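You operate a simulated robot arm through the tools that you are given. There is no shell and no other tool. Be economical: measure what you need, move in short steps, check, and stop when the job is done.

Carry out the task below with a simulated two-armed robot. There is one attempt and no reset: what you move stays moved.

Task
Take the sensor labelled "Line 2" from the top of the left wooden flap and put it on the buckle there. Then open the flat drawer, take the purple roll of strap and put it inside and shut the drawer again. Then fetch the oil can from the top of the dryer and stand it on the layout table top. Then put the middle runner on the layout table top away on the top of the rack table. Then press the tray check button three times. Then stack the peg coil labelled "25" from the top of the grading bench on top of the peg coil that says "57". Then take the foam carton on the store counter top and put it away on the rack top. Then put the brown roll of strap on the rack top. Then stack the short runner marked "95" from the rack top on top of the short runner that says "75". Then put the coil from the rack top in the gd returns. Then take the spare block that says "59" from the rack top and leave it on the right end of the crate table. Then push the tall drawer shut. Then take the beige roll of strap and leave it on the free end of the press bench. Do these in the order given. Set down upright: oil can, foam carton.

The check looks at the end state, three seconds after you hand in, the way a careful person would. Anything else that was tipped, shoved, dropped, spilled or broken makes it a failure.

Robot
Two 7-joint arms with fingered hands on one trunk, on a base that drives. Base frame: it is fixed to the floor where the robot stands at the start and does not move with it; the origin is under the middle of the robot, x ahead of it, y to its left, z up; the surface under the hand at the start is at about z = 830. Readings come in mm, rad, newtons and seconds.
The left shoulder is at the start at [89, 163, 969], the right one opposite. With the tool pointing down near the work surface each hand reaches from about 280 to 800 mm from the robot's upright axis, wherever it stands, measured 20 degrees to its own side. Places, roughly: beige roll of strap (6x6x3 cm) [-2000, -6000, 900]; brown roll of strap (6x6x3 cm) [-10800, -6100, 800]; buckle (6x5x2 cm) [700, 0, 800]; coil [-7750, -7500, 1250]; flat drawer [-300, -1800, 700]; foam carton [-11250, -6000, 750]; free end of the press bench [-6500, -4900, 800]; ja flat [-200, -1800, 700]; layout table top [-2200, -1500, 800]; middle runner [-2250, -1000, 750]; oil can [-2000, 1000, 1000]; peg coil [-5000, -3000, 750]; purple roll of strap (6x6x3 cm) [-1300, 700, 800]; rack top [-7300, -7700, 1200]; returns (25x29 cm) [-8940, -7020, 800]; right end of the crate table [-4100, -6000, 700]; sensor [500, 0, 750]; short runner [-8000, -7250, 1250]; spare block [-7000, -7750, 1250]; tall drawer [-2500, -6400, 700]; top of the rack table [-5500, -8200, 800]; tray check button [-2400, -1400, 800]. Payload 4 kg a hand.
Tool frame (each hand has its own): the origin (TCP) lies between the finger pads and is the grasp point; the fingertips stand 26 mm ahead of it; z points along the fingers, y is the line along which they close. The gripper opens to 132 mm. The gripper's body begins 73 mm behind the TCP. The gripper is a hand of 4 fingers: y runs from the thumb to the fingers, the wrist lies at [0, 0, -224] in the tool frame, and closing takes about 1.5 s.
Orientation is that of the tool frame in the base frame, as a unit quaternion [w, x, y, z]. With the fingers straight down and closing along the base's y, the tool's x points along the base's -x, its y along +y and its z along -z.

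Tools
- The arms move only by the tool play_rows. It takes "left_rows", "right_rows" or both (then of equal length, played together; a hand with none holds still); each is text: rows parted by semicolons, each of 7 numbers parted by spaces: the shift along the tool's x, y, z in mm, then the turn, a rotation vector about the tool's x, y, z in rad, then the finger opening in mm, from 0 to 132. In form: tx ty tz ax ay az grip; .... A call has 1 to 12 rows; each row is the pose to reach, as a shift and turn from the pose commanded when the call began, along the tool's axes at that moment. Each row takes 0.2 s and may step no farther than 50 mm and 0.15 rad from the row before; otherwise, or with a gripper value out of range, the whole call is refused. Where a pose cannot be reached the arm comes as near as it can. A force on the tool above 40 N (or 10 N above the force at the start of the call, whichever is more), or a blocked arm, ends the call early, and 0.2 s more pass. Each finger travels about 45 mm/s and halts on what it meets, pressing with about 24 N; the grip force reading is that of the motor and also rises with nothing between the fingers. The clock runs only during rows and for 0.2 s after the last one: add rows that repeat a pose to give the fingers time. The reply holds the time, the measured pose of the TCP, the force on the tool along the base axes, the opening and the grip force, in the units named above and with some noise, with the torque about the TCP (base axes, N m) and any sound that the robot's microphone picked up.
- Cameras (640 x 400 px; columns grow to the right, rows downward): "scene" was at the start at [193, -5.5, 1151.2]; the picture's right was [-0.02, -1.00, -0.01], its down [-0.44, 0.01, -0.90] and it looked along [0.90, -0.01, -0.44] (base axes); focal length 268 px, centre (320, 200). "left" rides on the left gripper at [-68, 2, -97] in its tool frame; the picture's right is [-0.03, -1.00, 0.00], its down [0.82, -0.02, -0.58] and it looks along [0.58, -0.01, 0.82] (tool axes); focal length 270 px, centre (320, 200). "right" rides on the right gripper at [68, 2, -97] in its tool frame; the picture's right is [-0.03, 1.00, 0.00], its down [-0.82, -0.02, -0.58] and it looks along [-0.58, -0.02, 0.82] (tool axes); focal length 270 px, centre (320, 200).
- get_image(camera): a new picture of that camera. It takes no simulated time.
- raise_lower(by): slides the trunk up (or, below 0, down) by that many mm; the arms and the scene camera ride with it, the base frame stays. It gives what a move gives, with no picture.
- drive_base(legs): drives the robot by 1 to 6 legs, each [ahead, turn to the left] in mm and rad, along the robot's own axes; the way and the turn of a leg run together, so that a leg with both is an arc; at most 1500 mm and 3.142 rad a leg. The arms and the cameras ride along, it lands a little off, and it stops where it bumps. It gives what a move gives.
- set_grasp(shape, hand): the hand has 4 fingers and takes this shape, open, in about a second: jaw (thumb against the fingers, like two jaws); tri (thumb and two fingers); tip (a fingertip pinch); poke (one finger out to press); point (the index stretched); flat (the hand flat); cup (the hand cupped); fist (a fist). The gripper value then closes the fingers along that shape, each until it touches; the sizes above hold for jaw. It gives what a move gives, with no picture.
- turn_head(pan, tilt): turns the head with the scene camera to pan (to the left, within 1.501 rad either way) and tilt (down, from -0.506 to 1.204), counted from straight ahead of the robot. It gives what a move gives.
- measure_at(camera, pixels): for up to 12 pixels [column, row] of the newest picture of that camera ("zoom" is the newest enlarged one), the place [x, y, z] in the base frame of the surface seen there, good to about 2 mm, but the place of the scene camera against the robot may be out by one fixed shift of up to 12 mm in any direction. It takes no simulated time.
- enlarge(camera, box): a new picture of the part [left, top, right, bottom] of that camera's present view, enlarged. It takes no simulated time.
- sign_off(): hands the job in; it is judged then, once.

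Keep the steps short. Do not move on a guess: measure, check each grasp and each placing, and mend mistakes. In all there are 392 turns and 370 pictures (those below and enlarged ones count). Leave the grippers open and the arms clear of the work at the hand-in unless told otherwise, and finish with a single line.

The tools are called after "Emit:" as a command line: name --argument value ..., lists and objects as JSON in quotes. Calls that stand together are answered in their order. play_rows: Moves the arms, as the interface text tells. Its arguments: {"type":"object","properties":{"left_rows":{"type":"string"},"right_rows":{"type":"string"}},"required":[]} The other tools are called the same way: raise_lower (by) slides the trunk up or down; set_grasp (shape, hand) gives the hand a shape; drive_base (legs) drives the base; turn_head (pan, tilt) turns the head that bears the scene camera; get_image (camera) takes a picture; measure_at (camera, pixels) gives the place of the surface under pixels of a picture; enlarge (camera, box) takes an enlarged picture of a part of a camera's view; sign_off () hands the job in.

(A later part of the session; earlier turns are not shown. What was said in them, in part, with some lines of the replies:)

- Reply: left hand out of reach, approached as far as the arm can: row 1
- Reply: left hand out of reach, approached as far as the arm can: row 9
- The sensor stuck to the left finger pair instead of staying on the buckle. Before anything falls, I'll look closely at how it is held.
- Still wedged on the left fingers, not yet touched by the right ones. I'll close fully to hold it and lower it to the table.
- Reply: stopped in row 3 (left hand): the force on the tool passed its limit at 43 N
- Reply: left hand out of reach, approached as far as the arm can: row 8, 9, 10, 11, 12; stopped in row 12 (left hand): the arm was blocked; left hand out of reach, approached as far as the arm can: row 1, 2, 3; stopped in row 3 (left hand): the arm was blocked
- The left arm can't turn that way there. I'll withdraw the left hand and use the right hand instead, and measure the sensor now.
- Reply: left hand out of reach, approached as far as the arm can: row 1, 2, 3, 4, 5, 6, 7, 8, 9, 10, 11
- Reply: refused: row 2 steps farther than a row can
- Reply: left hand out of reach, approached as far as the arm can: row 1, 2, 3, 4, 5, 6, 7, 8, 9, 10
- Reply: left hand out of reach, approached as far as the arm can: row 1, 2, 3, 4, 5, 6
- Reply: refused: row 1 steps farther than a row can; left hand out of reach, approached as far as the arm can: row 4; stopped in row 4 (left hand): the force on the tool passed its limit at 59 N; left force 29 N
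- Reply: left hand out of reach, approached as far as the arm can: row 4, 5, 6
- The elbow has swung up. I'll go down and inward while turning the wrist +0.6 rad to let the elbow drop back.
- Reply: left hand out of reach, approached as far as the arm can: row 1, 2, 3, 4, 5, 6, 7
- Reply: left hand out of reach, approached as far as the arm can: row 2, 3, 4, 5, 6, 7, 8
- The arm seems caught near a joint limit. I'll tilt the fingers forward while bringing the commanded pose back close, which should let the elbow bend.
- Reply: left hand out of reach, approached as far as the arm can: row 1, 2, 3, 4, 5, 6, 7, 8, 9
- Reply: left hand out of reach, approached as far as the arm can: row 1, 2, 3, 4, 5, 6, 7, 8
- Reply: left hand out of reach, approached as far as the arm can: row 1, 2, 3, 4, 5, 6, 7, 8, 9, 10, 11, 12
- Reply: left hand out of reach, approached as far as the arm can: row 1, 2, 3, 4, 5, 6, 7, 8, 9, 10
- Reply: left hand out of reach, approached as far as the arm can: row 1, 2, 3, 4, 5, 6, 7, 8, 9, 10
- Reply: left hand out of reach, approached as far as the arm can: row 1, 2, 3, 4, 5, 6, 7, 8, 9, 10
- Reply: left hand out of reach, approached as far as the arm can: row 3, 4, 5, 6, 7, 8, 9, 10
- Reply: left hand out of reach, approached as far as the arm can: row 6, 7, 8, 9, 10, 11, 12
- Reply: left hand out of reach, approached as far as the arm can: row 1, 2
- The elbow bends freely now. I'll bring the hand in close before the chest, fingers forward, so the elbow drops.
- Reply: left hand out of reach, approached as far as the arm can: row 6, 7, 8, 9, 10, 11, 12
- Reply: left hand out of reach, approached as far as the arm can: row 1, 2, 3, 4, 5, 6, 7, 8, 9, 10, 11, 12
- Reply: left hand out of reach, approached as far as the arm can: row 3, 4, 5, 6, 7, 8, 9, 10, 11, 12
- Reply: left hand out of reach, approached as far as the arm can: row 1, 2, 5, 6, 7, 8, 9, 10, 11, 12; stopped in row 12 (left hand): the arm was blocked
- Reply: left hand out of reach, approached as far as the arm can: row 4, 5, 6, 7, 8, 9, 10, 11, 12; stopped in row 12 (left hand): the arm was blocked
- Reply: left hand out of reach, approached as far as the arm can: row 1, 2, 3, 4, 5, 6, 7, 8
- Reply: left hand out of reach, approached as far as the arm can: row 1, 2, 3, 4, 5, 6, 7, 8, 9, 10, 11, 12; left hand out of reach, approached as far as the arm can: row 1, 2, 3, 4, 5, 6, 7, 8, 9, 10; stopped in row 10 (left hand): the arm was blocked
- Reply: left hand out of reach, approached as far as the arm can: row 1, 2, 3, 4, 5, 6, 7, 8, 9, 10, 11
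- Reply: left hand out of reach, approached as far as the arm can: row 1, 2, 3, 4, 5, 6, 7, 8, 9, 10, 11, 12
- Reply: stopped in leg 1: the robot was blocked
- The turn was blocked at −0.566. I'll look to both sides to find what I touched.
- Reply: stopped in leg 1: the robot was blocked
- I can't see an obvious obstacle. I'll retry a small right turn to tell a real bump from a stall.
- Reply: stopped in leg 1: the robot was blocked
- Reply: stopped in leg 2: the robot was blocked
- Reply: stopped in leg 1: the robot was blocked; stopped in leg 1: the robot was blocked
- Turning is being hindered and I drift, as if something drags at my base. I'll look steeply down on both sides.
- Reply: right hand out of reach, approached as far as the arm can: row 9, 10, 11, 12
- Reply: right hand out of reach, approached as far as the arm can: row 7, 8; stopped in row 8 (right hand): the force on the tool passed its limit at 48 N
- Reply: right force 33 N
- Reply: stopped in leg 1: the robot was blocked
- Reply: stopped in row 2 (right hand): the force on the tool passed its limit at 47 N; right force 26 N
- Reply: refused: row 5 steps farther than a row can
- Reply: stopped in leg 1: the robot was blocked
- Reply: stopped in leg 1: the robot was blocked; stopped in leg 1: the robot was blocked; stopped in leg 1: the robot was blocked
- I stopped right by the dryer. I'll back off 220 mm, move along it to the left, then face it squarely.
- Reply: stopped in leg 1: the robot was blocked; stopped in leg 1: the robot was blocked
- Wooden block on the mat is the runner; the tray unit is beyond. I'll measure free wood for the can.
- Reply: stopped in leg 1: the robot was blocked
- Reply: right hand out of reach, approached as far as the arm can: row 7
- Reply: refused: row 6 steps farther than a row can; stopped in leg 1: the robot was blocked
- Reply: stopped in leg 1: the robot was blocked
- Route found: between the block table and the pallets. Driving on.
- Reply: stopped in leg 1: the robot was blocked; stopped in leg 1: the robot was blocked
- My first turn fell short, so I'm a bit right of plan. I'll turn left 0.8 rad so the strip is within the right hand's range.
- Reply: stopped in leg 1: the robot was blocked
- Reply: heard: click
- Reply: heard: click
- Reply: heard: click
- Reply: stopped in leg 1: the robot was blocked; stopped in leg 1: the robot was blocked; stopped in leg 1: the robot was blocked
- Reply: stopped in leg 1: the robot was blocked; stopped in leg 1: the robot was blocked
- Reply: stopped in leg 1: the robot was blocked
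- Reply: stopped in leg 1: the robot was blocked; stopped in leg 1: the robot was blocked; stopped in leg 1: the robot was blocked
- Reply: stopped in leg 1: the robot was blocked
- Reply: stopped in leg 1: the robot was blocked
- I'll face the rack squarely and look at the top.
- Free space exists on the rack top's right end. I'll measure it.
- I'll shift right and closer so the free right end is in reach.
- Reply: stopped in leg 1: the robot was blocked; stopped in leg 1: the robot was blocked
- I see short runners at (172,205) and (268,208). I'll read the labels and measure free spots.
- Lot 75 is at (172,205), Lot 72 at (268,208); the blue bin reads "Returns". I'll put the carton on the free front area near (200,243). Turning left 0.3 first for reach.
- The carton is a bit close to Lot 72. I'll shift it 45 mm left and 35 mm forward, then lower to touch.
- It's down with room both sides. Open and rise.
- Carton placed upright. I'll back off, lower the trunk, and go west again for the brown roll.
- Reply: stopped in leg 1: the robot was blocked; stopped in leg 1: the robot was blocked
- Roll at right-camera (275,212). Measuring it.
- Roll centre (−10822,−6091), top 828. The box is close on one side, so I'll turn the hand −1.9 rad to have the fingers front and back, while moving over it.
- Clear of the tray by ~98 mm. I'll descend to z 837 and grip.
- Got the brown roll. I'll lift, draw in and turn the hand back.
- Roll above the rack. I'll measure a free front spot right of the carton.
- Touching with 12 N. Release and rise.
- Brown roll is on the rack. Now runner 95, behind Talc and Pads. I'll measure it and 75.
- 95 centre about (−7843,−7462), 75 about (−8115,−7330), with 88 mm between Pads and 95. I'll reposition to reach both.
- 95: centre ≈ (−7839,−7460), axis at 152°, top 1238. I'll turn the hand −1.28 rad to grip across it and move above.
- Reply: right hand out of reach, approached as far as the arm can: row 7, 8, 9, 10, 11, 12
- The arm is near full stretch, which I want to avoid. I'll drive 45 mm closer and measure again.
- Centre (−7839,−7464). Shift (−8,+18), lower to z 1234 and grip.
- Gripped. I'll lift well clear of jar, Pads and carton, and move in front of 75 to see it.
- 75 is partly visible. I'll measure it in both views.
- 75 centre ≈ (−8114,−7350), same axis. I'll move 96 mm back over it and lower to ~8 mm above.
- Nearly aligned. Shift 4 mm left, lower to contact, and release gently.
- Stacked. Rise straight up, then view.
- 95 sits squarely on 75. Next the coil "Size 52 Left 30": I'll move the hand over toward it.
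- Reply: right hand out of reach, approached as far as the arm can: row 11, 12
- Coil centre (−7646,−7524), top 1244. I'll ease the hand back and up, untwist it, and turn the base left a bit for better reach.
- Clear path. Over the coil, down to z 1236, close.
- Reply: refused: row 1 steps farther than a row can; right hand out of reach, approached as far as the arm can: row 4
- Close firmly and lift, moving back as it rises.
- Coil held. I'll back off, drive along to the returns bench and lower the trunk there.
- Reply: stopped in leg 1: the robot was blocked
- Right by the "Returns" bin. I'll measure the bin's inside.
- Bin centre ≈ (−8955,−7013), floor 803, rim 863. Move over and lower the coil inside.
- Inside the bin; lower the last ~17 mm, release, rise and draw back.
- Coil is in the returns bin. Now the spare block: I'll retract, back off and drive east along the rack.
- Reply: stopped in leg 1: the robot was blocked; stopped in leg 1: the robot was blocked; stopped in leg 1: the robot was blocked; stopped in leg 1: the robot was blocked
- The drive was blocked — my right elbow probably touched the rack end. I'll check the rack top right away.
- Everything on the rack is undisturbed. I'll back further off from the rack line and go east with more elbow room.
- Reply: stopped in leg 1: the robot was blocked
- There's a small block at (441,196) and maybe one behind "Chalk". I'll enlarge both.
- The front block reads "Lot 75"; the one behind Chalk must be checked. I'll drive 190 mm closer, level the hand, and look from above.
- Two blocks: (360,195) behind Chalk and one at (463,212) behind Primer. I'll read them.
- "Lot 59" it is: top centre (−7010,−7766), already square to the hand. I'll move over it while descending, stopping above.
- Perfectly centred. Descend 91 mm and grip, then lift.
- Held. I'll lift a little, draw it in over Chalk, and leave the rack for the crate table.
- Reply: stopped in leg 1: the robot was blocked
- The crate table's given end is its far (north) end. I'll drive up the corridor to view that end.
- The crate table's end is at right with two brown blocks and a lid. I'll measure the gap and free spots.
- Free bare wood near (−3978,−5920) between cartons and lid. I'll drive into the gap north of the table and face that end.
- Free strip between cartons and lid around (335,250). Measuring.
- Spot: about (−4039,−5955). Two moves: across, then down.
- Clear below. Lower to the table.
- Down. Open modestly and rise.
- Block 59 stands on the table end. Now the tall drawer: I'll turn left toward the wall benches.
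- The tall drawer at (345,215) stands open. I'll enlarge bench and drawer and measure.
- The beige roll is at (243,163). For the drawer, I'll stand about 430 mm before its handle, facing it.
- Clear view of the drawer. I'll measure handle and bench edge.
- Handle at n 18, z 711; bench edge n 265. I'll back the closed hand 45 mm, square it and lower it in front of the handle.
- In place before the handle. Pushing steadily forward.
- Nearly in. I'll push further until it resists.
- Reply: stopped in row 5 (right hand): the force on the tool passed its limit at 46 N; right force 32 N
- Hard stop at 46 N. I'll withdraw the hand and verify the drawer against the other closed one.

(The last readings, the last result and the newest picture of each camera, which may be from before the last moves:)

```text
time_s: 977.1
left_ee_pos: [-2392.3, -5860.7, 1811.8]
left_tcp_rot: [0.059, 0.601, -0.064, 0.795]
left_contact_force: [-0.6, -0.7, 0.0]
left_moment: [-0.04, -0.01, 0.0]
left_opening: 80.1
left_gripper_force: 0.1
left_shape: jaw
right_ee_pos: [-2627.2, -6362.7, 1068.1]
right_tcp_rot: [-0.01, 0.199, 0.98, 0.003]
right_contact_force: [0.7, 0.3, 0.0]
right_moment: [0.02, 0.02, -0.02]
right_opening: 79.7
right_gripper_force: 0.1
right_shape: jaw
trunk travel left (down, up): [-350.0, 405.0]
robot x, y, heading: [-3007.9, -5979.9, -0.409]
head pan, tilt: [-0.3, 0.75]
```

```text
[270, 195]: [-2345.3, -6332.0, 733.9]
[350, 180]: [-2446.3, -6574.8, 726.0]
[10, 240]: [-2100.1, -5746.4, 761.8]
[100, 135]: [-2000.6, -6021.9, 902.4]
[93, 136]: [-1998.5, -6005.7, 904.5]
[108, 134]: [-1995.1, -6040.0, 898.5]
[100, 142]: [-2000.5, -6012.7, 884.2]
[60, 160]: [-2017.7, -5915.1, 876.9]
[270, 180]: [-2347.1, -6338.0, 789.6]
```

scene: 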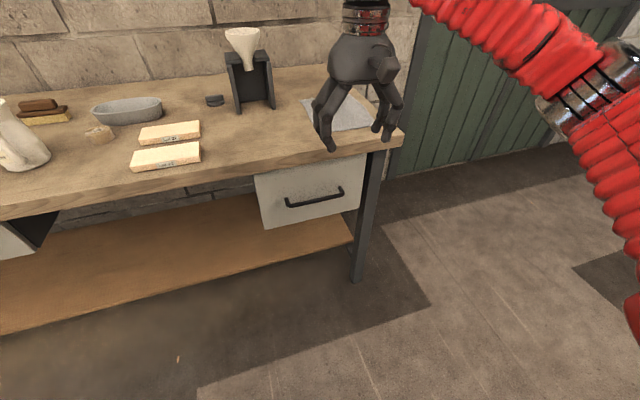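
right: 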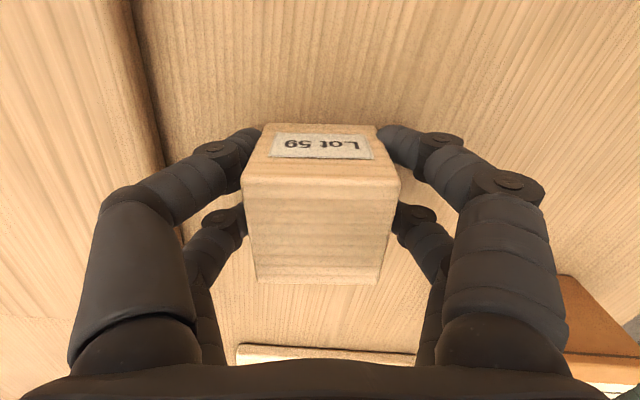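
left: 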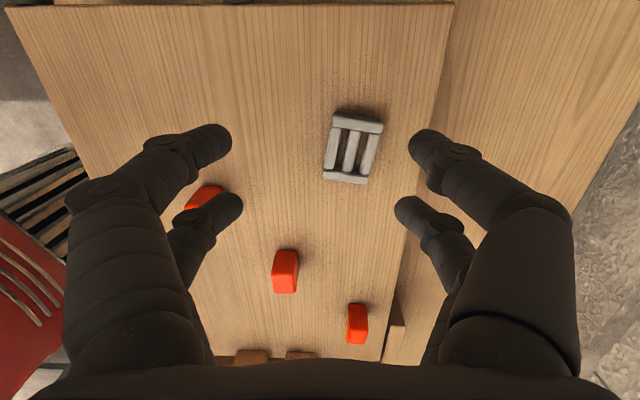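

The drawer front is flush with the closed one (n 280.6 vs 280.8) – shut. Now the beige roll: I'll reposition in front of it.

Emit:
drive_base --legs '[[0, 0.54]]'

Emit:
drive_base --legs '[[0, 0.54]]'

Emit:
drive_base --legs '[[590, 0]]'

Emit:
drive_base --legs '[[0, -0.54]]'

Emit:
drive_base --legs '[[0, -0.52]]'

Emit:
get_image --camera "scene"

Emit:
get_image --camera "right"

```text
time_s: 978.9
left_ee_pos: [-2501.8, -5616.4, 1807.9]
left_tcp_rot: [-0.113, 0.599, 0.065, 0.79]
left_contact_force: [-0.3, 1.2, -0.3]
left_moment: [0.03, -0.02, -0.11]
left_opening: 80.0
left_gripper_force: 0.1
left_shape: jaw
right_ee_pos: [-2503.4, -6169.3, 1069.8]
right_tcp_rot: [-0.009, -0.016, 1.0, -0.002]
right_contact_force: [0.5, 0.7, 0.2]
right_moment: [-0.09, 0.0, 0.02]
right_opening: 79.7
right_gripper_force: 0.1
right_shape: jaw
trunk travel left (down, up): [-350.0, 405.0]
robot x, y, heading: [-3006.6, -6004.5, 0.02]
head pan, tilt: [-0.3, 0.75]
stopped in leg 1: the robot was blocked; the commanded pose is now the measured one
```

```text
time_s: 980.8
left_ee_pos: [-2724.4, -5436.5, 1803.9]
left_tcp_rot: [-0.291, 0.569, 0.198, 0.743]
left_contact_force: [0.3, 0.6, 0.3]
left_moment: [0.04, -0.02, -0.06]
left_opening: 80.1
left_gripper_force: 0.1
left_shape: jaw
right_ee_pos: [-2480.1, -5932.6, 1070.6]
right_tcp_rot: [-0.009, -0.242, 0.97, -0.004]
right_contact_force: [0.2, 1.0, -0.9]
right_moment: [-0.03, -0.05, 0.02]
right_opening: 79.7
right_gripper_force: 0.1
right_shape: jaw
trunk travel left (down, up): [-350.0, 405.0]
robot x, y, heading: [-2999.6, -6028.8, 0.493]
head pan, tilt: [-0.3, 0.75]
stopped in leg 1: the robot was blocked; the commanded pose is now the measured one
```

```text
time_s: 984.2
left_ee_pos: [-2201.9, -5154.3, 1807.3]
left_tcp_rot: [-0.296, 0.567, 0.198, 0.743]
left_contact_force: [-0.9, 0.4, 0.5]
left_moment: [-0.03, 0.01, -0.01]
left_opening: 80.0
left_gripper_force: 0.2
left_shape: jaw
right_ee_pos: [-1954.4, -5644.2, 1070.9]
right_tcp_rot: [-0.01, -0.246, 0.969, -0.002]
right_contact_force: [0.3, 0.0, -0.5]
right_moment: [0.0, 0.02, 0.0]
right_opening: 79.6
right_gripper_force: 0.0
right_shape: jaw
trunk travel left (down, up): [-350.0, 405.0]
robot x, y, heading: [-2470.2, -5746.4, 0.501]
head pan, tilt: [-0.3, 0.75]
```

```text
time_s: 985.8
left_ee_pos: [-2011.3, -5286.1, 1809.3]
left_tcp_rot: [-0.159, 0.594, 0.094, 0.783]
left_contact_force: [0.2, -0.9, -0.1]
left_moment: [-0.02, 0.0, 0.06]
left_opening: 80.0
left_gripper_force: 0.1
left_shape: jaw
right_ee_pos: [-1950.2, -5831.4, 1072.7]
right_tcp_rot: [-0.009, -0.069, 0.998, 0.001]
right_contact_force: [0.7, -0.6, 0.8]
right_moment: [0.02, 0.0, -0.03]
right_opening: 79.9
right_gripper_force: 0.1
right_shape: jaw
trunk travel left (down, up): [-350.0, 405.0]
robot x, y, heading: [-2471.5, -5722.8, 0.133]
head pan, tilt: [-0.3, 0.75]
stopped in leg 1: the robot was blocked; the commanded pose is now the measured one
```

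```text
time_s: 987.8
left_ee_pos: [-1850.7, -5574.2, 1810.6]
left_tcp_rot: [0.051, 0.601, -0.063, 0.796]
left_contact_force: [-0.5, 0.1, -0.7]
left_moment: [0.02, 0.0, 0.04]
left_opening: 79.9
left_gripper_force: 0.2
left_shape: jaw
right_ee_pos: [-2075.2, -6076.8, 1071.8]
right_tcp_rot: [-0.009, 0.194, 0.981, 0.002]
right_contact_force: [0.4, -0.5, 0.1]
right_moment: [0.03, 0.02, 0.03]
right_opening: 79.9
right_gripper_force: 0.0
right_shape: jaw
trunk travel left (down, up): [-350.0, 405.0]
robot x, y, heading: [-2458.3, -5694.6, -0.39]
head pan, tilt: [-0.3, 0.75]
```

```text
102 pictures are left
```

scene: 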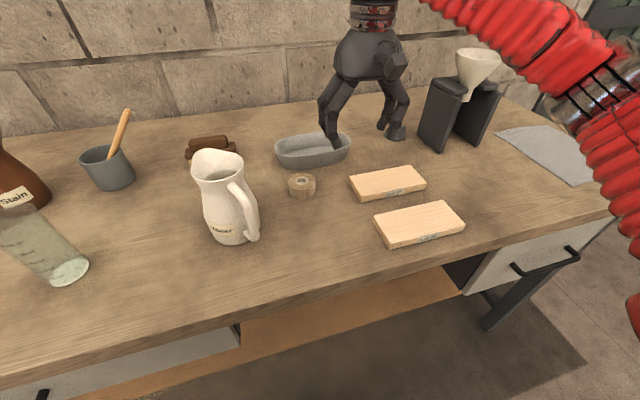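

```text
101 pictures are left
```

right: 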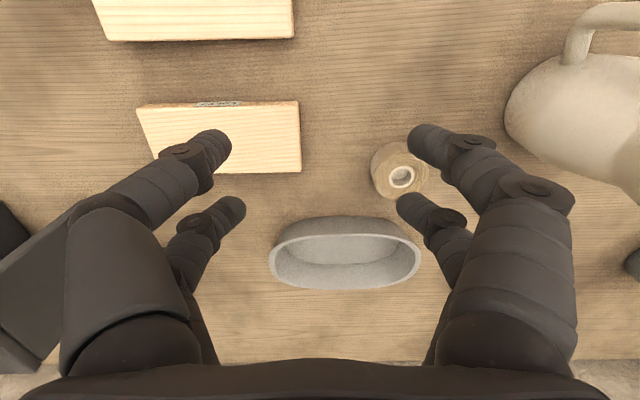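

Emit:
measure_at --camera "right" --pixels '[[402, 178], [380, 172], [410, 158], [395, 195], [378, 185], [398, 150], [350, 218], [300, 160], [520, 110], [410, 240]]'

Emit:
enlarge --camera "right" --box '[340, 120, 460, 220]'

Emit:
measure_at --camera "scene" --pixels '[[301, 182], [290, 182], [313, 182], [301, 177], [301, 195], [250, 225], [285, 160], [352, 185], [257, 238]]'

```text
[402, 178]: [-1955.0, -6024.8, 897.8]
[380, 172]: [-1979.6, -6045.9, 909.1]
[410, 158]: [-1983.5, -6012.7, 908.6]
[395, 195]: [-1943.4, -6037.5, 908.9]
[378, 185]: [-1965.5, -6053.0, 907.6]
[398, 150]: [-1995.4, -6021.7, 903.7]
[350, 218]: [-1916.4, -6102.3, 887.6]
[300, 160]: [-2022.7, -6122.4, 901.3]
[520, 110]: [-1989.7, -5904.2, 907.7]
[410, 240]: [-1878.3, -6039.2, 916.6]
```

```text
4.00 times, centred on (400, 170) of right
```

zoom: 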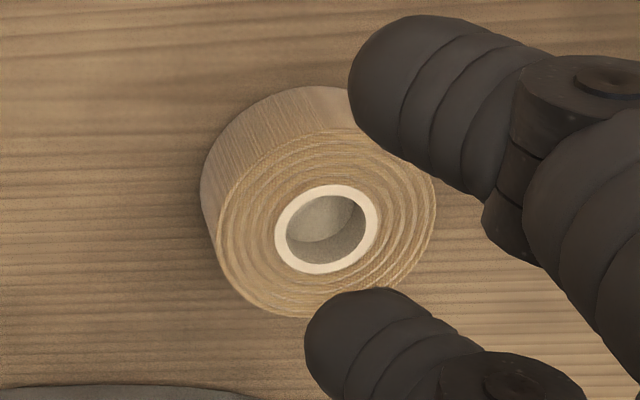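

```text
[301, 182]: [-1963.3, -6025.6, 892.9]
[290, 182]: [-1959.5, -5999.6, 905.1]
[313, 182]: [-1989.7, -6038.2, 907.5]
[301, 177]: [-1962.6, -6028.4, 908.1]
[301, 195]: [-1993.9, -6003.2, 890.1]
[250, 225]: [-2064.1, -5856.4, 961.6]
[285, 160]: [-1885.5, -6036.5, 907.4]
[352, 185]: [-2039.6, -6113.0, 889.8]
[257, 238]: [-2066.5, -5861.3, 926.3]
```

Roll centre ≈ (−1965,−6027), top 908. Move over, then verify before gripping.

Emit:
play_rows --right_rows "-21 22 0 0 0 0 85; -42 44 0 0 0 0 85; -63 66 0 0 0 0 85; -83 88 0 0 0 0 85; -83 88 40 0 0 0 85; -83 88 75 0 0 0 85; -83 88 75 0 0 0 85"

Emit:
get_image --camera "right"

```text
time_s: 989.4
left_ee_pos: [-1854.1, -5572.7, 1810.6]
left_tcp_rot: [0.051, 0.6, -0.063, 0.796]
left_contact_force: [-0.5, 0.2, 0.8]
left_moment: [-0.02, 0.02, -0.01]
left_opening: 79.9
left_gripper_force: 0.1
left_shape: jaw
right_ee_pos: [-1968.1, -6024.8, 996.8]
right_tcp_rot: [-0.009, 0.194, 0.981, 0.002]
right_contact_force: [0.7, -0.5, -0.4]
right_moment: [0.01, -0.02, 0.0]
right_opening: 84.7
right_gripper_force: 0.1
right_shape: jaw
trunk travel left (down, up): [-350.0, 405.0]
robot x, y, heading: [-2459.6, -5694.7, -0.384]
head pan, tilt: [-0.3, 0.75]
```

```text
99 pictures are left
```

right: 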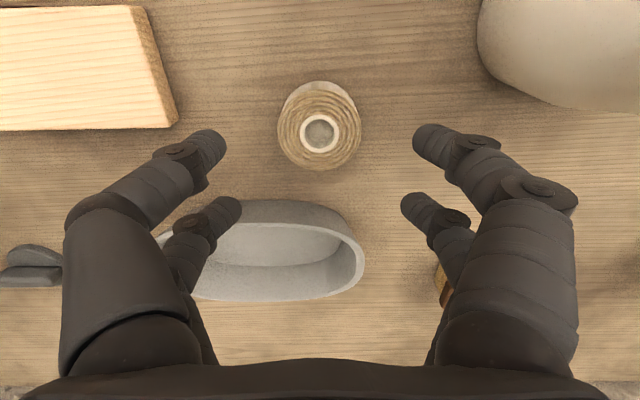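

The roll is centred, but a left finger may meet the oval tray. I'll measure the tray rim.

Emit:
measure_at --camera "right" --pixels '[[250, 203], [300, 202], [330, 212], [215, 220], [320, 131], [280, 130], [360, 130], [320, 165], [165, 120]]'

```text
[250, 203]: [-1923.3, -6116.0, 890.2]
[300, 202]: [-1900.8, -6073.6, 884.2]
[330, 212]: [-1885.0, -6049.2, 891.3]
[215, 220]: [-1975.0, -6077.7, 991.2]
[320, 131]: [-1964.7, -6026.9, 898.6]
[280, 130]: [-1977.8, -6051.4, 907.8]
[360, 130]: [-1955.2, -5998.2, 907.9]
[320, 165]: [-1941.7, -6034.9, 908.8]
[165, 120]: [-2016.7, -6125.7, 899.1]
```

All clear by over 45 mm. Descend and grip, then lift.

Emit:
play_rows --right_rows "0 0 35 0 0 0 85; 0 0 65 0 0 0 82; 0 0 80 0 0 0 80; 0 0 80 0 0 0 65; 0 0 80 0 0 0 50; 0 0 80 0 0 0 35; 0 0 80 0 0 0 30; 0 0 80 0 0 0 30; 0 0 60 0 0 0 30; 0 0 20 0 0 0 30; 0 0 -25 0 0 0 30; 0 0 -70 0 0 0 30"

Emit:
get_image --camera "right"

```text
time_s: 992.0
left_ee_pos: [-1854.5, -5571.3, 1810.8]
left_tcp_rot: [0.051, 0.6, -0.063, 0.796]
left_contact_force: [0.7, -1.4, 0.4]
left_moment: [0.0, 0.02, -0.02]
left_opening: 79.8
left_gripper_force: 0.1
left_shape: jaw
right_ee_pos: [-1965.1, -6024.0, 1068.9]
right_tcp_rot: [-0.009, 0.193, 0.981, 0.001]
right_contact_force: [0.3, 0.1, -0.7]
right_moment: [0.02, 0.0, -0.04]
right_opening: 39.3
right_gripper_force: 24.5
right_shape: jaw
trunk travel left (down, up): [-350.0, 405.0]
robot x, y, heading: [-2461.0, -5690.6, -0.391]
head pan, tilt: [-0.3, 0.75]
```

```text
98 pictures are left
```

right: 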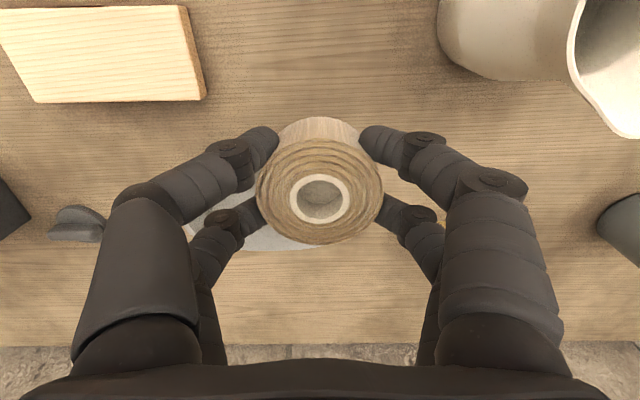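

Roll held. I'll draw in, back away from the bench, and turn round to drive west through the cross passage.

Emit:
play_rows --right_rows "40 0 -10 0 0 0 30; 80 0 -20 0 0 0 30; 120 0 -20 0 0 0 30; 120 0 -20 0 0 0 30"

Emit:
drive_base --legs '[[-450, 0]]'

Emit:
drive_base --legs '[[0, 0.55]]'

Emit:
drive_base --legs '[[0, 0.55]]'

Emit:
drive_base --legs '[[0, 0.55]]'

Emit:
drive_base --legs '[[0, 0.55]]'

Emit:
drive_base --legs '[[0, 0.55]]'

Emit:
drive_base --legs '[[0, 0.4]]'

Emit:
turn_head --pan 0 --tilt 0.3

Emit:
get_image --camera "scene"

```text
time_s: 993.0
left_ee_pos: [-1851.9, -5573.1, 1810.6]
left_tcp_rot: [0.05, 0.6, -0.063, 0.796]
left_contact_force: [-0.1, 0.9, 0.3]
left_moment: [0.02, -0.05, 0.0]
left_opening: 79.7
left_gripper_force: 0.1
left_shape: jaw
right_ee_pos: [-2075.8, -5979.5, 1089.5]
right_tcp_rot: [-0.009, 0.195, 0.981, 0.002]
right_contact_force: [0.1, 1.1, -1.5]
right_moment: [0.01, 0.02, 0.0]
right_opening: 39.3
right_gripper_force: 24.3
right_shape: jaw
trunk travel left (down, up): [-350.0, 405.0]
robot x, y, heading: [-2458.7, -5691.9, -0.39]
head pan, tilt: [-0.3, 0.75]
```

```text
time_s: 995.8
left_ee_pos: [-2265.0, -5405.1, 1811.9]
left_tcp_rot: [0.05, 0.6, -0.063, 0.796]
left_contact_force: [-1.2, -0.3, 0.1]
left_moment: [-0.03, 0.02, 0.01]
left_opening: 79.9
left_gripper_force: 0.0
left_shape: jaw
right_ee_pos: [-2486.1, -5811.0, 1088.9]
right_tcp_rot: [-0.009, 0.191, 0.982, 0.002]
right_contact_force: [-0.3, 0.1, -2.0]
right_moment: [-0.01, -0.01, 0.02]
right_opening: 39.1
right_gripper_force: 24.1
right_shape: jaw
trunk travel left (down, up): [-350.0, 405.0]
robot x, y, heading: [-2870.5, -5527.3, -0.386]
head pan, tilt: [-0.3, 0.75]
```

```text
time_s: 997.9
left_ee_pos: [-2417.9, -5097.8, 1805.2]
left_tcp_rot: [-0.173, 0.597, 0.108, 0.776]
left_contact_force: [9.9, 16.0, -11.7]
left_moment: [0.8, -1.21, -0.95]
left_opening: 80.1
left_gripper_force: 0.0
left_shape: jaw
right_ee_pos: [-2393.6, -5565.6, 1088.3]
right_tcp_rot: [-0.008, -0.086, 0.996, 0.0]
right_contact_force: [1.7, 1.8, -2.0]
right_moment: [-0.13, 0.18, 0.0]
right_opening: 39.1
right_gripper_force: 24.3
right_shape: jaw
trunk travel left (down, up): [-350.0, 405.0]
robot x, y, heading: [-2866.8, -5558.0, 0.175]
head pan, tilt: [-0.3, 0.75]
```

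```text
time_s: 1000.0
left_ee_pos: [-2706.1, -4934.3, 1799.8]
left_tcp_rot: [-0.368, 0.548, 0.259, 0.705]
left_contact_force: [-0.1, 1.1, -0.6]
left_moment: [0.04, -0.01, -0.07]
left_opening: 80.1
left_gripper_force: 0.0
left_shape: jaw
right_ee_pos: [-2451.1, -5326.3, 1089.6]
right_tcp_rot: [-0.008, -0.339, 0.941, -0.004]
right_contact_force: [-1.9, 0.6, -1.5]
right_moment: [-0.04, -0.04, 0.01]
right_opening: 39.0
right_gripper_force: 23.7
right_shape: jaw
trunk travel left (down, up): [-350.0, 405.0]
robot x, y, heading: [-2846.0, -5577.7, 0.702]
head pan, tilt: [-0.3, 0.75]
stopped in leg 1: the robot was blocked; the commanded pose is now the measured one
```

```text
time_s: 1002.0
left_ee_pos: [-3029.7, -4949.4, 1793.2]
left_tcp_rot: [-0.536, 0.466, 0.388, 0.588]
left_contact_force: [-1.5, 0.7, -1.3]
left_moment: [0.06, 0.04, -0.1]
left_opening: 80.0
left_gripper_force: 0.1
left_shape: jaw
right_ee_pos: [-2620.1, -5165.1, 1091.7]
right_tcp_rot: [-0.006, -0.562, 0.827, -0.006]
right_contact_force: [-0.6, 0.9, -1.0]
right_moment: [-0.01, -0.06, 0.01]
right_opening: 38.2
right_gripper_force: 23.4
right_shape: jaw
trunk travel left (down, up): [-350.0, 405.0]
robot x, y, heading: [-2812.5, -5588.9, 1.205]
head pan, tilt: [-0.3, 0.75]
stopped in leg 1: the robot was blocked; the commanded pose is now the measured one
```

```text
time_s: 1003.9
left_ee_pos: [-3307.1, -5137.9, 1788.1]
left_tcp_rot: [0.668, -0.355, -0.492, -0.431]
left_contact_force: [0.1, 0.1, -1.2]
left_moment: [0.0, 0.02, -0.08]
left_opening: 80.0
left_gripper_force: 0.2
left_shape: jaw
right_ee_pos: [-2847.8, -5124.4, 1092.4]
right_tcp_rot: [0.005, 0.753, -0.658, 0.008]
right_contact_force: [-1.5, -0.9, -1.5]
right_moment: [0.04, -0.09, -0.04]
right_opening: 38.1
right_gripper_force: 24.1
right_shape: jaw
trunk travel left (down, up): [-350.0, 405.0]
robot x, y, heading: [-2782.6, -5589.9, 1.726]
head pan, tilt: [-0.3, 0.75]
stopped in leg 1: the robot was blocked; the commanded pose is now the measured one
```

```text
time_s: 1005.8
left_ee_pos: [-3451.0, -5410.9, 1779.0]
left_tcp_rot: [0.748, -0.233, -0.563, -0.264]
left_contact_force: [-1.7, -1.4, -0.1]
left_moment: [0.01, 0.02, -0.12]
left_opening: 79.9
left_gripper_force: 0.1
left_shape: jaw
right_ee_pos: [-3047.2, -5199.1, 1092.5]
right_tcp_rot: [0.003, 0.884, -0.467, 0.008]
right_contact_force: [-1.0, -1.1, -1.8]
right_moment: [0.06, -0.08, 0.02]
right_opening: 38.1
right_gripper_force: 23.3
right_shape: jaw
trunk travel left (down, up): [-350.0, 405.0]
robot x, y, heading: [-2762.2, -5573.5, 2.202]
head pan, tilt: [-0.3, 0.75]
stopped in leg 1: the robot was blocked; the commanded pose is now the measured one
```

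```text
time_s: 1007.3
left_ee_pos: [-3462.7, -5622.1, 1774.2]
left_tcp_rot: [0.778, -0.142, -0.595, -0.143]
left_contact_force: [0.3, 0.0, -0.1]
left_moment: [-0.01, 0.04, -0.02]
left_opening: 80.2
left_gripper_force: 0.1
left_shape: jaw
right_ee_pos: [-3147.1, -5299.0, 1093.0]
right_tcp_rot: [0.003, 0.947, -0.32, 0.009]
right_contact_force: [0.5, 0.8, -1.5]
right_moment: [-0.04, -0.04, 0.0]
right_opening: 38.0
right_gripper_force: 23.2
right_shape: jaw
trunk travel left (down, up): [-350.0, 405.0]
robot x, y, heading: [-2754.5, -5553.1, 2.529]
head pan, tilt: [-0.3, 0.75]
stopped in leg 1: the robot was blocked; the commanded pose is now the measured one
```

```text
time_s: 1008.2
left_ee_pos: [-3465.5, -5624.1, 1774.0]
left_tcp_rot: [0.778, -0.14, -0.595, -0.142]
left_contact_force: [0.0, -0.4, 0.2]
left_moment: [-0.01, 0.0, -0.01]
left_opening: 80.0
left_gripper_force: 0.0
left_shape: jaw
right_ee_pos: [-3148.5, -5300.6, 1093.6]
right_tcp_rot: [0.003, 0.948, -0.32, 0.008]
right_contact_force: [-1.2, -0.2, -0.9]
right_moment: [-0.05, -0.01, 0.03]
right_opening: 37.9
right_gripper_force: 23.9
right_shape: jaw
trunk travel left (down, up): [-350.0, 405.0]
robot x, y, heading: [-2753.1, -5550.1, 2.531]
head pan, tilt: [0.0, 0.3]
```

```text
97 pictures are left
```

scene: 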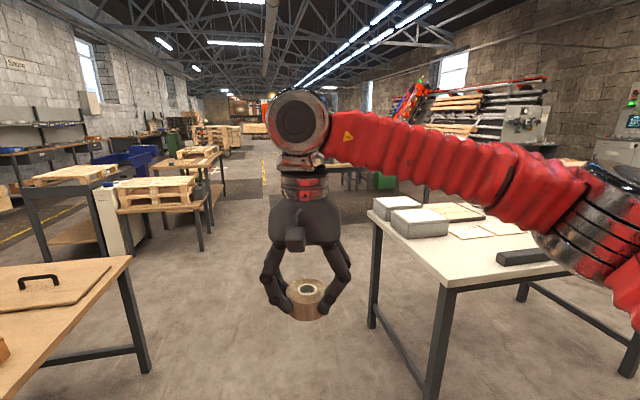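

The passage west is clear. I'll straighten up and drive on.

Emit:
drive_base --legs '[[0, 0.22]]'

Emit:
drive_base --legs '[[1400, 0]]'

Emit:
drive_base --legs '[[700, 0]]'

Emit:
turn_head --pan 0.35 --tilt 0.35

Emit:
get_image --camera "scene"

```text
time_s: 1009.6
left_ee_pos: [-3431.2, -5772.0, 1768.4]
left_tcp_rot: [0.789, -0.077, -0.607, -0.059]
left_contact_force: [-0.1, -2.2, 0.0]
left_moment: [-0.01, 0.04, -0.04]
left_opening: 79.7
left_gripper_force: 0.0
left_shape: jaw
right_ee_pos: [-3194.1, -5392.5, 1094.3]
right_tcp_rot: [0.001, 0.977, -0.215, 0.009]
right_contact_force: [0.2, -0.3, -0.7]
right_moment: [0.04, 0.0, -0.02]
right_opening: 37.9
right_gripper_force: 24.1
right_shape: jaw
trunk travel left (down, up): [-350.0, 405.0]
robot x, y, heading: [-2751.9, -5543.2, 2.752]
head pan, tilt: [0.0, 0.3]
stopped in leg 1: the robot was blocked; the commanded pose is now the measured one
```

```text
time_s: 1016.7
left_ee_pos: [-4729.1, -5189.4, 1769.3]
left_tcp_rot: [0.789, -0.087, -0.604, -0.07]
left_contact_force: [0.1, -0.1, 1.1]
left_moment: [0.03, -0.01, -0.04]
left_opening: 79.9
left_gripper_force: 0.1
left_shape: jaw
right_ee_pos: [-4479.6, -4822.7, 1092.7]
right_tcp_rot: [0.002, 0.973, -0.23, 0.008]
right_contact_force: [0.5, 0.2, -1.9]
right_moment: [-0.04, 0.0, -0.01]
right_opening: 38.1
right_gripper_force: 24.1
right_shape: jaw
trunk travel left (down, up): [-350.0, 405.0]
robot x, y, heading: [-4038.3, -4984.6, 2.722]
head pan, tilt: [0.0, 0.3]
```

```text
time_s: 1020.6
left_ee_pos: [-5380.8, -4900.6, 1769.2]
left_tcp_rot: [0.788, -0.088, -0.605, -0.07]
left_contact_force: [-0.5, 1.6, -0.2]
left_moment: [-0.01, 0.0, -0.02]
left_opening: 80.0
left_gripper_force: 0.0
left_shape: jaw
right_ee_pos: [-5131.8, -4532.2, 1094.0]
right_tcp_rot: [0.002, 0.973, -0.23, 0.009]
right_contact_force: [-0.3, 0.4, -1.5]
right_moment: [-0.01, -0.04, 0.05]
right_opening: 38.0
right_gripper_force: 23.7
right_shape: jaw
trunk travel left (down, up): [-350.0, 405.0]
robot x, y, heading: [-4695.2, -4696.8, 2.72]
head pan, tilt: [0.0, 0.3]
```

```text
time_s: 1021.5
left_ee_pos: [-5379.8, -4901.7, 1770.4]
left_tcp_rot: [0.789, -0.088, -0.604, -0.071]
left_contact_force: [-0.7, -0.5, 0.3]
left_moment: [0.02, 0.02, -0.02]
left_opening: 79.8
left_gripper_force: 0.1
left_shape: jaw
right_ee_pos: [-5131.0, -4532.9, 1094.9]
right_tcp_rot: [0.001, 0.973, -0.23, 0.007]
right_contact_force: [0.1, -0.5, -1.7]
right_moment: [0.04, 0.0, -0.03]
right_opening: 38.1
right_gripper_force: 23.6
right_shape: jaw
trunk travel left (down, up): [-350.0, 405.0]
robot x, y, heading: [-4694.4, -4697.6, 2.722]
head pan, tilt: [0.351, 0.351]
```

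```text
96 pictures are left
```

scene: 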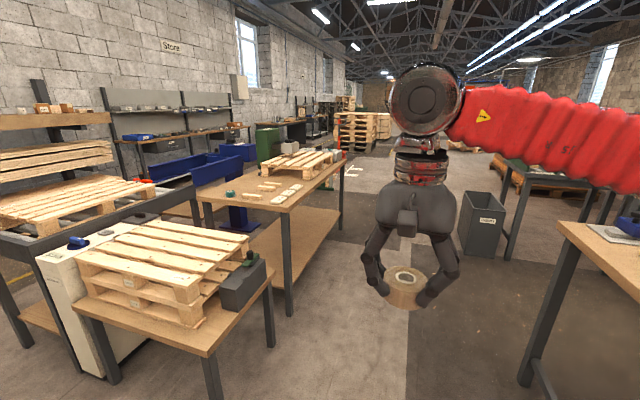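

The bench behind with blue press should be the press bench. I'll enlarge and measure.

Emit:
enlarge --camera "scene" --box '[180, 120, 380, 240]'

Emit:
measure_at --camera "scene" --pixels '[[205, 190], [280, 208], [240, 200], [340, 165], [230, 193], [320, 172], [300, 180], [265, 195], [290, 310], [272, 345], [315, 165]]'

```text
3.20 times, centred on (280, 180) of scene
```

zoom: 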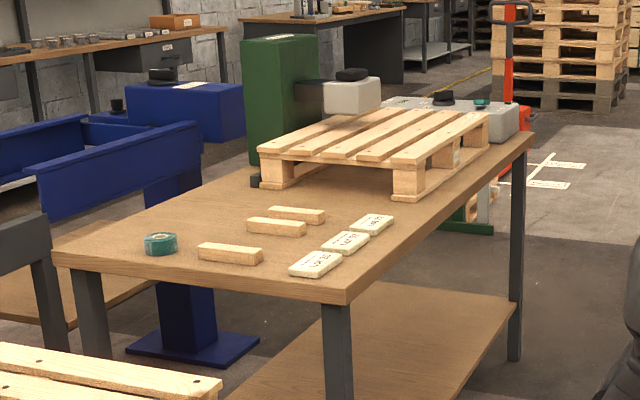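

```text
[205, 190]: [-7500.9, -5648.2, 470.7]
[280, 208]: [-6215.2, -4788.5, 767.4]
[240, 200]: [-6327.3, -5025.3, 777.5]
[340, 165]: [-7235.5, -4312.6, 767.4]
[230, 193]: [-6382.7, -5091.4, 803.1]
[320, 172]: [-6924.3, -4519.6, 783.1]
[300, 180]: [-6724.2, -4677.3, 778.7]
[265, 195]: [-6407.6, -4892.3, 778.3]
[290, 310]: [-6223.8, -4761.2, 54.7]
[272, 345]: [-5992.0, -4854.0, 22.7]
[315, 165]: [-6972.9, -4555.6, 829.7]
```

The free end is toward me, with strips and pads on it. I'll drive to its open long side and face it.

Emit:
drive_base --legs '[[0, 0.2]]'

Emit:
drive_base --legs '[[1280, 0]]'

Emit:
drive_base --legs '[[0, 0.5]]'

Emit:
drive_base --legs '[[0, 0.5]]'

Emit:
drive_base --legs '[[0, 0.42]]'

Emit:
turn_head --pan -0.2 --tilt 0.65

Emit:
get_image --camera "scene"

```text
time_s: 1022.7
left_ee_pos: [-5324.8, -5036.1, 1767.0]
left_tcp_rot: [0.791, -0.022, -0.612, 0.007]
left_contact_force: [0.1, -3.0, -0.4]
left_moment: [-0.01, 0.04, -0.23]
left_opening: 79.9
left_gripper_force: 0.1
left_shape: jaw
right_ee_pos: [-5155.5, -4626.0, 1095.2]
right_tcp_rot: [0.001, 0.992, -0.129, 0.009]
right_contact_force: [-0.2, -1.3, -1.5]
right_moment: [0.13, 0.04, 0.01]
right_opening: 38.2
right_gripper_force: 24.6
right_shape: jaw
trunk travel left (down, up): [-350.0, 405.0]
robot x, y, heading: [-4690.4, -4686.2, 2.928]
head pan, tilt: [0.351, 0.351]
```

```text
time_s: 1029.3
left_ee_pos: [-6587.0, -4741.6, 1765.7]
left_tcp_rot: [0.791, -0.025, -0.611, 0.003]
left_contact_force: [-0.9, 0.6, -0.4]
left_moment: [-0.02, -0.01, 0.01]
left_opening: 80.0
left_gripper_force: 0.1
left_shape: jaw
right_ee_pos: [-6412.5, -4333.7, 1094.9]
right_tcp_rot: [0.001, 0.99, -0.137, 0.008]
right_contact_force: [-0.7, -0.5, -1.9]
right_moment: [0.03, -0.03, -0.01]
right_opening: 37.9
right_gripper_force: 23.5
right_shape: jaw
trunk travel left (down, up): [-350.0, 405.0]
robot x, y, heading: [-5945.8, -4399.2, 2.913]
head pan, tilt: [0.351, 0.351]
```

```text
time_s: 1031.1
left_ee_pos: [-6366.6, -4991.1, 1757.1]
left_tcp_rot: [0.773, 0.12, -0.598, 0.176]
left_contact_force: [0.0, 0.0, 0.2]
left_moment: [-0.02, -0.01, -0.06]
left_opening: 80.0
left_gripper_force: 0.1
left_shape: jaw
right_ee_pos: [-6389.6, -4543.8, 1097.6]
right_tcp_rot: [-0.002, 0.996, 0.089, 0.008]
right_contact_force: [-0.7, 0.2, -1.4]
right_moment: [0.03, 0.04, -0.01]
right_opening: 37.9
right_gripper_force: 23.7
right_shape: jaw
trunk travel left (down, up): [-350.0, 405.0]
robot x, y, heading: [-5950.1, -4374.3, -2.911]
head pan, tilt: [0.351, 0.351]
stopped in leg 1: the robot was blocked; the commanded pose is now the measured one
```

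```text
time_s: 1033.2
left_ee_pos: [-6014.2, -5122.9, 1733.7]
left_tcp_rot: [0.713, 0.276, -0.54, 0.351]
left_contact_force: [0.1, 0.2, 1.1]
left_moment: [-0.02, 0.02, -0.01]
left_opening: 79.9
left_gripper_force: 0.1
left_shape: jaw
right_ee_pos: [-6261.8, -4734.1, 1097.4]
right_tcp_rot: [-0.004, 0.944, 0.331, 0.01]
right_contact_force: [0.4, 0.1, -2.2]
right_moment: [-0.01, -0.04, 0.01]
right_opening: 37.4
right_gripper_force: 24.3
right_shape: jaw
trunk travel left (down, up): [-350.0, 405.0]
robot x, y, heading: [-5972.0, -4354.9, -2.41]
head pan, tilt: [0.351, 0.351]
stopped in leg 1: the robot was blocked; the commanded pose is now the measured one
```

```text
time_s: 1034.7
left_ee_pos: [-5777.9, -5096.5, 1734.7]
left_tcp_rot: [0.649, 0.356, -0.492, 0.457]
left_contact_force: [0.2, -0.8, -0.1]
left_moment: [-0.01, -0.01, -0.03]
left_opening: 79.8
left_gripper_force: 0.0
left_shape: jaw
right_ee_pos: [-6129.4, -4805.6, 1097.7]
right_tcp_rot: [-0.005, 0.878, 0.479, 0.008]
right_contact_force: [-0.9, -0.1, -2.0]
right_moment: [0.01, -0.05, -0.01]
right_opening: 37.4
right_gripper_force: 23.9
right_shape: jaw
trunk travel left (down, up): [-350.0, 405.0]
robot x, y, heading: [-5988.0, -4346.0, -2.078]
head pan, tilt: [0.351, 0.351]
stopped in leg 1: the robot was blocked; the commanded pose is now the measured one
```

```text
time_s: 1035.7
left_ee_pos: [-5778.2, -5095.6, 1734.9]
left_tcp_rot: [0.649, 0.356, -0.493, 0.457]
left_contact_force: [-0.5, -0.4, 0.1]
left_moment: [-0.03, -0.01, 0.0]
left_opening: 79.9
left_gripper_force: 0.2
left_shape: jaw
right_ee_pos: [-6129.9, -4805.5, 1097.4]
right_tcp_rot: [-0.004, 0.878, 0.479, 0.008]
right_contact_force: [-0.7, -0.2, -1.1]
right_moment: [-0.03, -0.01, 0.01]
right_opening: 37.6
right_gripper_force: 23.9
right_shape: jaw
trunk travel left (down, up): [-350.0, 405.0]
robot x, y, heading: [-5986.7, -4342.4, -2.08]
head pan, tilt: [-0.201, 0.649]
```

```text
94 pictures are left
```

scene: 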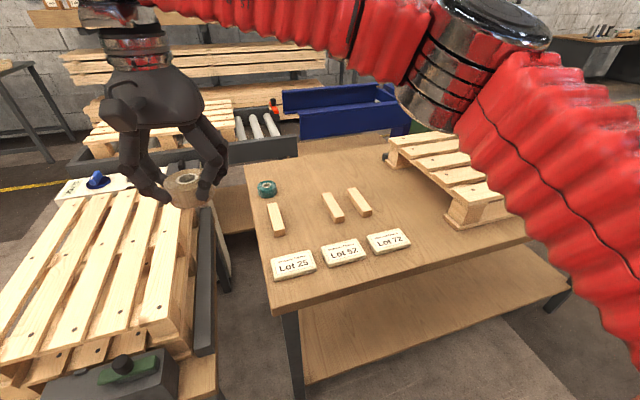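

Free wood right of the strips and by (300,185). I'll measure candidates.

Emit:
measure_at --camera "scene" --pixels '[[405, 213], [300, 190], [340, 175], [400, 190], [360, 205], [408, 240], [445, 220], [390, 165], [308, 235], [267, 188], [335, 208], [276, 215]]'

```text
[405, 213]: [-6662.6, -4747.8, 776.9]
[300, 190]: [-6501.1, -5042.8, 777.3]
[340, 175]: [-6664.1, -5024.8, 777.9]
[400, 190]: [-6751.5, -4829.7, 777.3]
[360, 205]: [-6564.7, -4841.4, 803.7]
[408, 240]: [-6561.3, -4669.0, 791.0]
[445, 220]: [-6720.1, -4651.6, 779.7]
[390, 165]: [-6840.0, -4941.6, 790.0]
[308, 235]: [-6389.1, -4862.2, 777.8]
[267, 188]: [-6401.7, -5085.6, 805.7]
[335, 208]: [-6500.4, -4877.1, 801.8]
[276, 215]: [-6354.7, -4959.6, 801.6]
```

I'll use the gap between the first and second strips, near the given spot. First move 100 mm closer and look with the hand camera.

Emit:
drive_base --legs '[[100, 0]]'

Emit:
play_rows --right_rows "-30 -25 0 0 0 0 30; -60 -50 0 0 0 0 30; -90 -75 0 0 0 0 30; -90 -75 0 0 0 0 30"

Emit:
get_image --camera "right"

Emit:
get_image --camera "scene"

```text
time_s: 1036.8
left_ee_pos: [-5826.9, -5186.8, 1732.8]
left_tcp_rot: [0.648, 0.358, -0.492, 0.458]
left_contact_force: [-1.4, -0.9, -0.3]
left_moment: [-0.05, 0.02, 0.02]
left_opening: 80.0
left_gripper_force: 0.1
left_shape: jaw
right_ee_pos: [-6179.7, -4897.2, 1097.0]
right_tcp_rot: [-0.004, 0.878, 0.479, 0.009]
right_contact_force: [-0.1, 0.4, -1.6]
right_moment: [0.03, -0.03, -0.02]
right_opening: 37.4
right_gripper_force: 23.9
right_shape: jaw
trunk travel left (down, up): [-350.0, 405.0]
robot x, y, heading: [-6040.6, -4433.3, -2.079]
head pan, tilt: [-0.201, 0.649]
```

```text
time_s: 1037.8
left_ee_pos: [-5825.6, -5184.8, 1734.6]
left_tcp_rot: [0.649, 0.357, -0.492, 0.458]
left_contact_force: [-0.4, -0.2, -0.6]
left_moment: [0.0, -0.03, -0.05]
left_opening: 79.8
left_gripper_force: 0.0
left_shape: jaw
right_ee_pos: [-6288.6, -4929.4, 1098.7]
right_tcp_rot: [-0.004, 0.878, 0.479, 0.007]
right_contact_force: [0.0, 0.2, -1.3]
right_moment: [0.0, 0.02, -0.04]
right_opening: 37.7
right_gripper_force: 23.6
right_shape: jaw
trunk travel left (down, up): [-350.0, 405.0]
robot x, y, heading: [-6037.6, -4433.3, -2.08]
head pan, tilt: [-0.201, 0.649]
```

```text
93 pictures are left
```

right: 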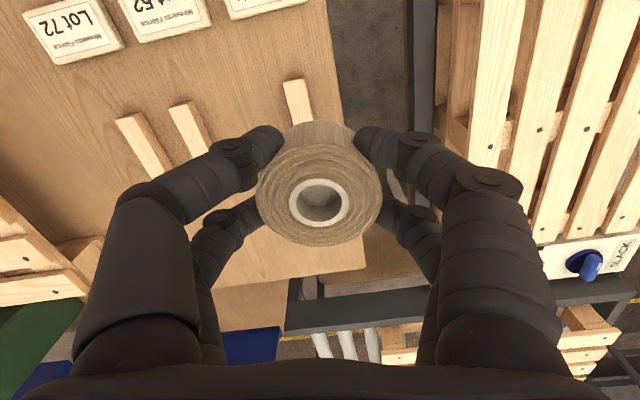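

```text
92 pictures are left
```

scene: 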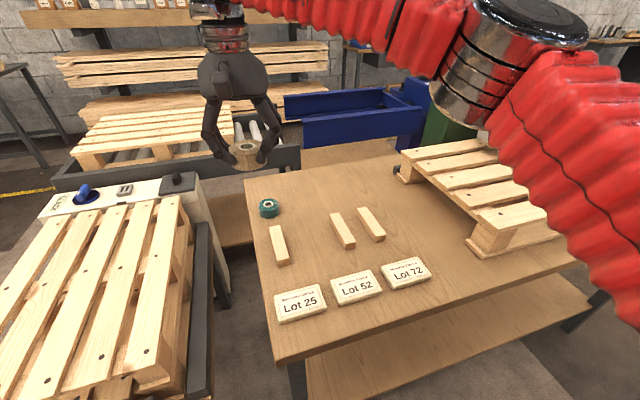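

Emit:
measure_at --camera "right" --pixels '[[298, 100], [287, 85], [310, 120], [180, 110], [200, 140], [245, 110], [240, 80], [250, 130], [160, 15], [65, 40]]'

Emit:
measure_at --camera "scene" --pixels '[[310, 230], [308, 250], [312, 210], [278, 240], [345, 230], [355, 285], [300, 285], [420, 240], [395, 235]]'

```text
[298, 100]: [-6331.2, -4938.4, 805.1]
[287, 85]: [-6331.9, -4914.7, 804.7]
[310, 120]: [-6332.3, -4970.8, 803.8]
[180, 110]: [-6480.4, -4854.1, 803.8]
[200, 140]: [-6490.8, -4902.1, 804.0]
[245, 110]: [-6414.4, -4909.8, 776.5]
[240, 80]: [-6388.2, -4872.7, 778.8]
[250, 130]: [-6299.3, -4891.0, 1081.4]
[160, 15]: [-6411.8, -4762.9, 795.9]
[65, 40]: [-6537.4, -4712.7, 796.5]
```

```text
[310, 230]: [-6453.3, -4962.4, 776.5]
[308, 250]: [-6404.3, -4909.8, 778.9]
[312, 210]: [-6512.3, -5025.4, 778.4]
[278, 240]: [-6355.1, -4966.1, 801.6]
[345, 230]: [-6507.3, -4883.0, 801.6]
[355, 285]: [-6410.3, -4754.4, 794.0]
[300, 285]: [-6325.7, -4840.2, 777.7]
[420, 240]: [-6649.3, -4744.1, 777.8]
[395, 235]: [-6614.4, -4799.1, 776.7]
```

The mid-gap is at (−6410,−4905), about 64 mm clear each side. I'll turn the hand −0.36 rad to match, move over and lower to just above.

Emit:
play_rows --right_rows "-15 -38 0 0 0 -0.12 30; -30 -77 0 0 0 -0.24 30; -45 -115 0 0 0 -0.36 30; -45 -115 45 0 0 -0.36 30; -45 -115 90 0 0 -0.36 30; -45 -115 135 0 0 -0.36 30; -45 -115 180 0 0 -0.36 30; -45 -115 225 0 0 -0.36 30; -45 -115 260 0 0 -0.36 30; -45 -115 260 0 0 -0.36 30"

Emit:
get_image --camera "right"

Emit:
enlarge --camera "scene" --box '[230, 150, 420, 310]'

```text
time_s: 1040.0
left_ee_pos: [-5826.1, -5184.0, 1734.9]
left_tcp_rot: [0.648, 0.357, -0.493, 0.458]
left_contact_force: [-0.5, -1.3, 0.3]
left_moment: [0.03, 0.0, 0.0]
left_opening: 80.0
left_gripper_force: 0.1
left_shape: jaw
right_ee_pos: [-6408.4, -4900.0, 834.5]
right_tcp_rot: [-0.003, 0.777, 0.629, 0.008]
right_contact_force: [0.3, -0.2, -1.4]
right_moment: [-0.03, -0.01, 0.0]
right_opening: 37.5
right_gripper_force: 23.7
right_shape: jaw
trunk travel left (down, up): [-350.0, 405.0]
robot x, y, heading: [-6036.1, -4431.0, -2.072]
head pan, tilt: [-0.201, 0.649]
```

```text
91 pictures are left
```

right: 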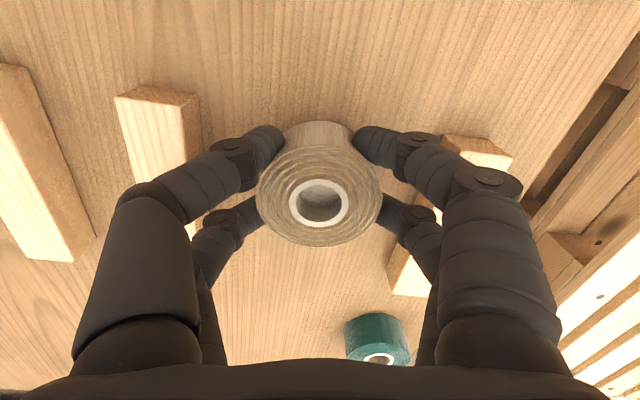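

```text
2.50 times, centred on (325, 230) of scene
```

zoom: 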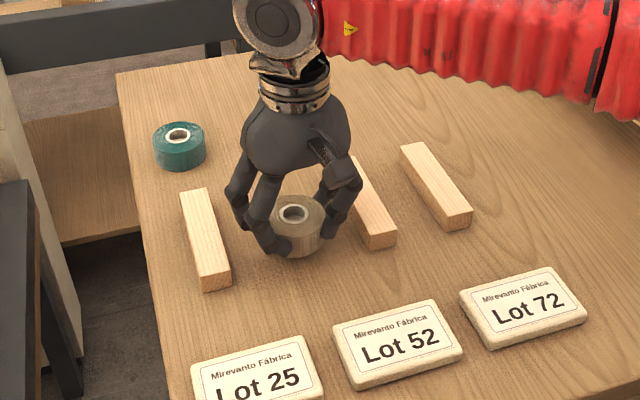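

It fits between the strips. Lower ~19 mm, open just enough, rise straight.

Emit:
play_rows --right_rows "0 0 10 0 0 0 30; 0 0 16 0 0 0 30; 0 0 19 0 0 0 30; 0 0 20 0 0 0 30; 0 0 20 0 0 0 30"

Emit:
play_rows --right_rows "0 0 0 0 0 0 46; 0 0 0 0 0 0 54; 0 0 0 0 0 0 58; 0 0 0 0 0 0 58; 0 0 -20 0 0 0 58; 0 0 -60 0 0 0 65; 0 0 -105 0 0 0 80; 0 0 -150 0 0 0 80; 0 0 -195 0 0 0 80; 0 0 -240 0 0 0 80; 40 0 -260 0 0 0 80; 85 0 -260 0 0 0 80"

Emit:
get_image --camera "scene"

```text
time_s: 1041.2
left_ee_pos: [-5826.5, -5183.8, 1734.1]
left_tcp_rot: [0.648, 0.358, -0.492, 0.458]
left_contact_force: [-0.8, 0.5, -0.5]
left_moment: [-0.01, 0.01, -0.03]
left_opening: 79.9
left_gripper_force: 0.1
left_shape: jaw
right_ee_pos: [-6409.0, -4901.7, 815.4]
right_tcp_rot: [-0.003, 0.778, 0.628, 0.008]
right_contact_force: [0.4, -0.7, 2.8]
right_moment: [-0.09, 0.09, -0.02]
right_opening: 37.4
right_gripper_force: 23.6
right_shape: jaw
trunk travel left (down, up): [-350.0, 405.0]
robot x, y, heading: [-6039.0, -4431.0, -2.081]
head pan, tilt: [-0.201, 0.649]
```

```text
time_s: 1043.8
left_ee_pos: [-5825.6, -5184.8, 1733.8]
left_tcp_rot: [0.648, 0.357, -0.492, 0.458]
left_contact_force: [0.1, 0.3, 0.9]
left_moment: [-0.01, 0.03, 0.03]
left_opening: 80.2
left_gripper_force: 0.1
left_shape: jaw
right_ee_pos: [-6395.5, -4820.8, 1080.5]
right_tcp_rot: [-0.003, 0.778, 0.628, 0.009]
right_contact_force: [-0.7, 0.6, 0.4]
right_moment: [0.02, 0.02, 0.03]
right_opening: 79.8
right_gripper_force: 0.1
right_shape: jaw
trunk travel left (down, up): [-350.0, 405.0]
robot x, y, heading: [-6037.8, -4431.0, -2.08]
head pan, tilt: [-0.201, 0.649]
```

```text
89 pictures are left
```

scene: 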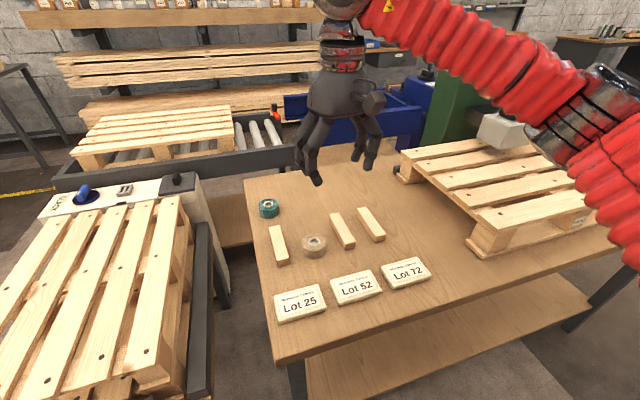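

The beige roll rests on the bench's free end, with the strips untouched. I'll back clear and hand in.

Emit:
drive_base --legs '[[-200, 0]]'

Emit:
get_image --camera "scene"

```text
time_s: 1045.4
left_ee_pos: [-5727.0, -5006.3, 1734.8]
left_tcp_rot: [0.649, 0.356, -0.492, 0.458]
left_contact_force: [-0.3, 0.2, 1.1]
left_moment: [0.02, -0.03, -0.03]
left_opening: 80.1
left_gripper_force: 0.1
left_shape: jaw
right_ee_pos: [-6295.0, -4645.0, 1080.0]
right_tcp_rot: [-0.003, 0.778, 0.628, 0.008]
right_contact_force: [0.0, -0.5, 0.7]
right_moment: [-0.01, 0.02, -0.01]
right_opening: 79.6
right_gripper_force: 0.0
right_shape: jaw
trunk travel left (down, up): [-350.0, 405.0]
robot x, y, heading: [-5940.4, -4255.7, -2.078]
head pan, tilt: [-0.201, 0.649]
```

```text
88 pictures are left
```

scene: 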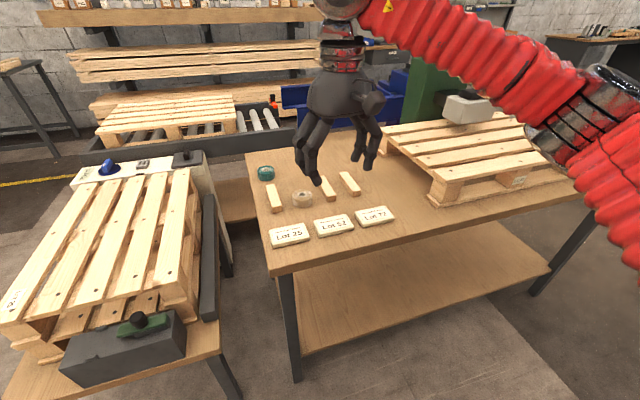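

All thirteen steps are done, hands open and clear.

Emit:
sign_off

```text
The job is handed in.
```

All thirteen steps were carried out in the order given, each checked by camera, reading or sound as I went, and the job is handed in with both grippers open and clear of the work.
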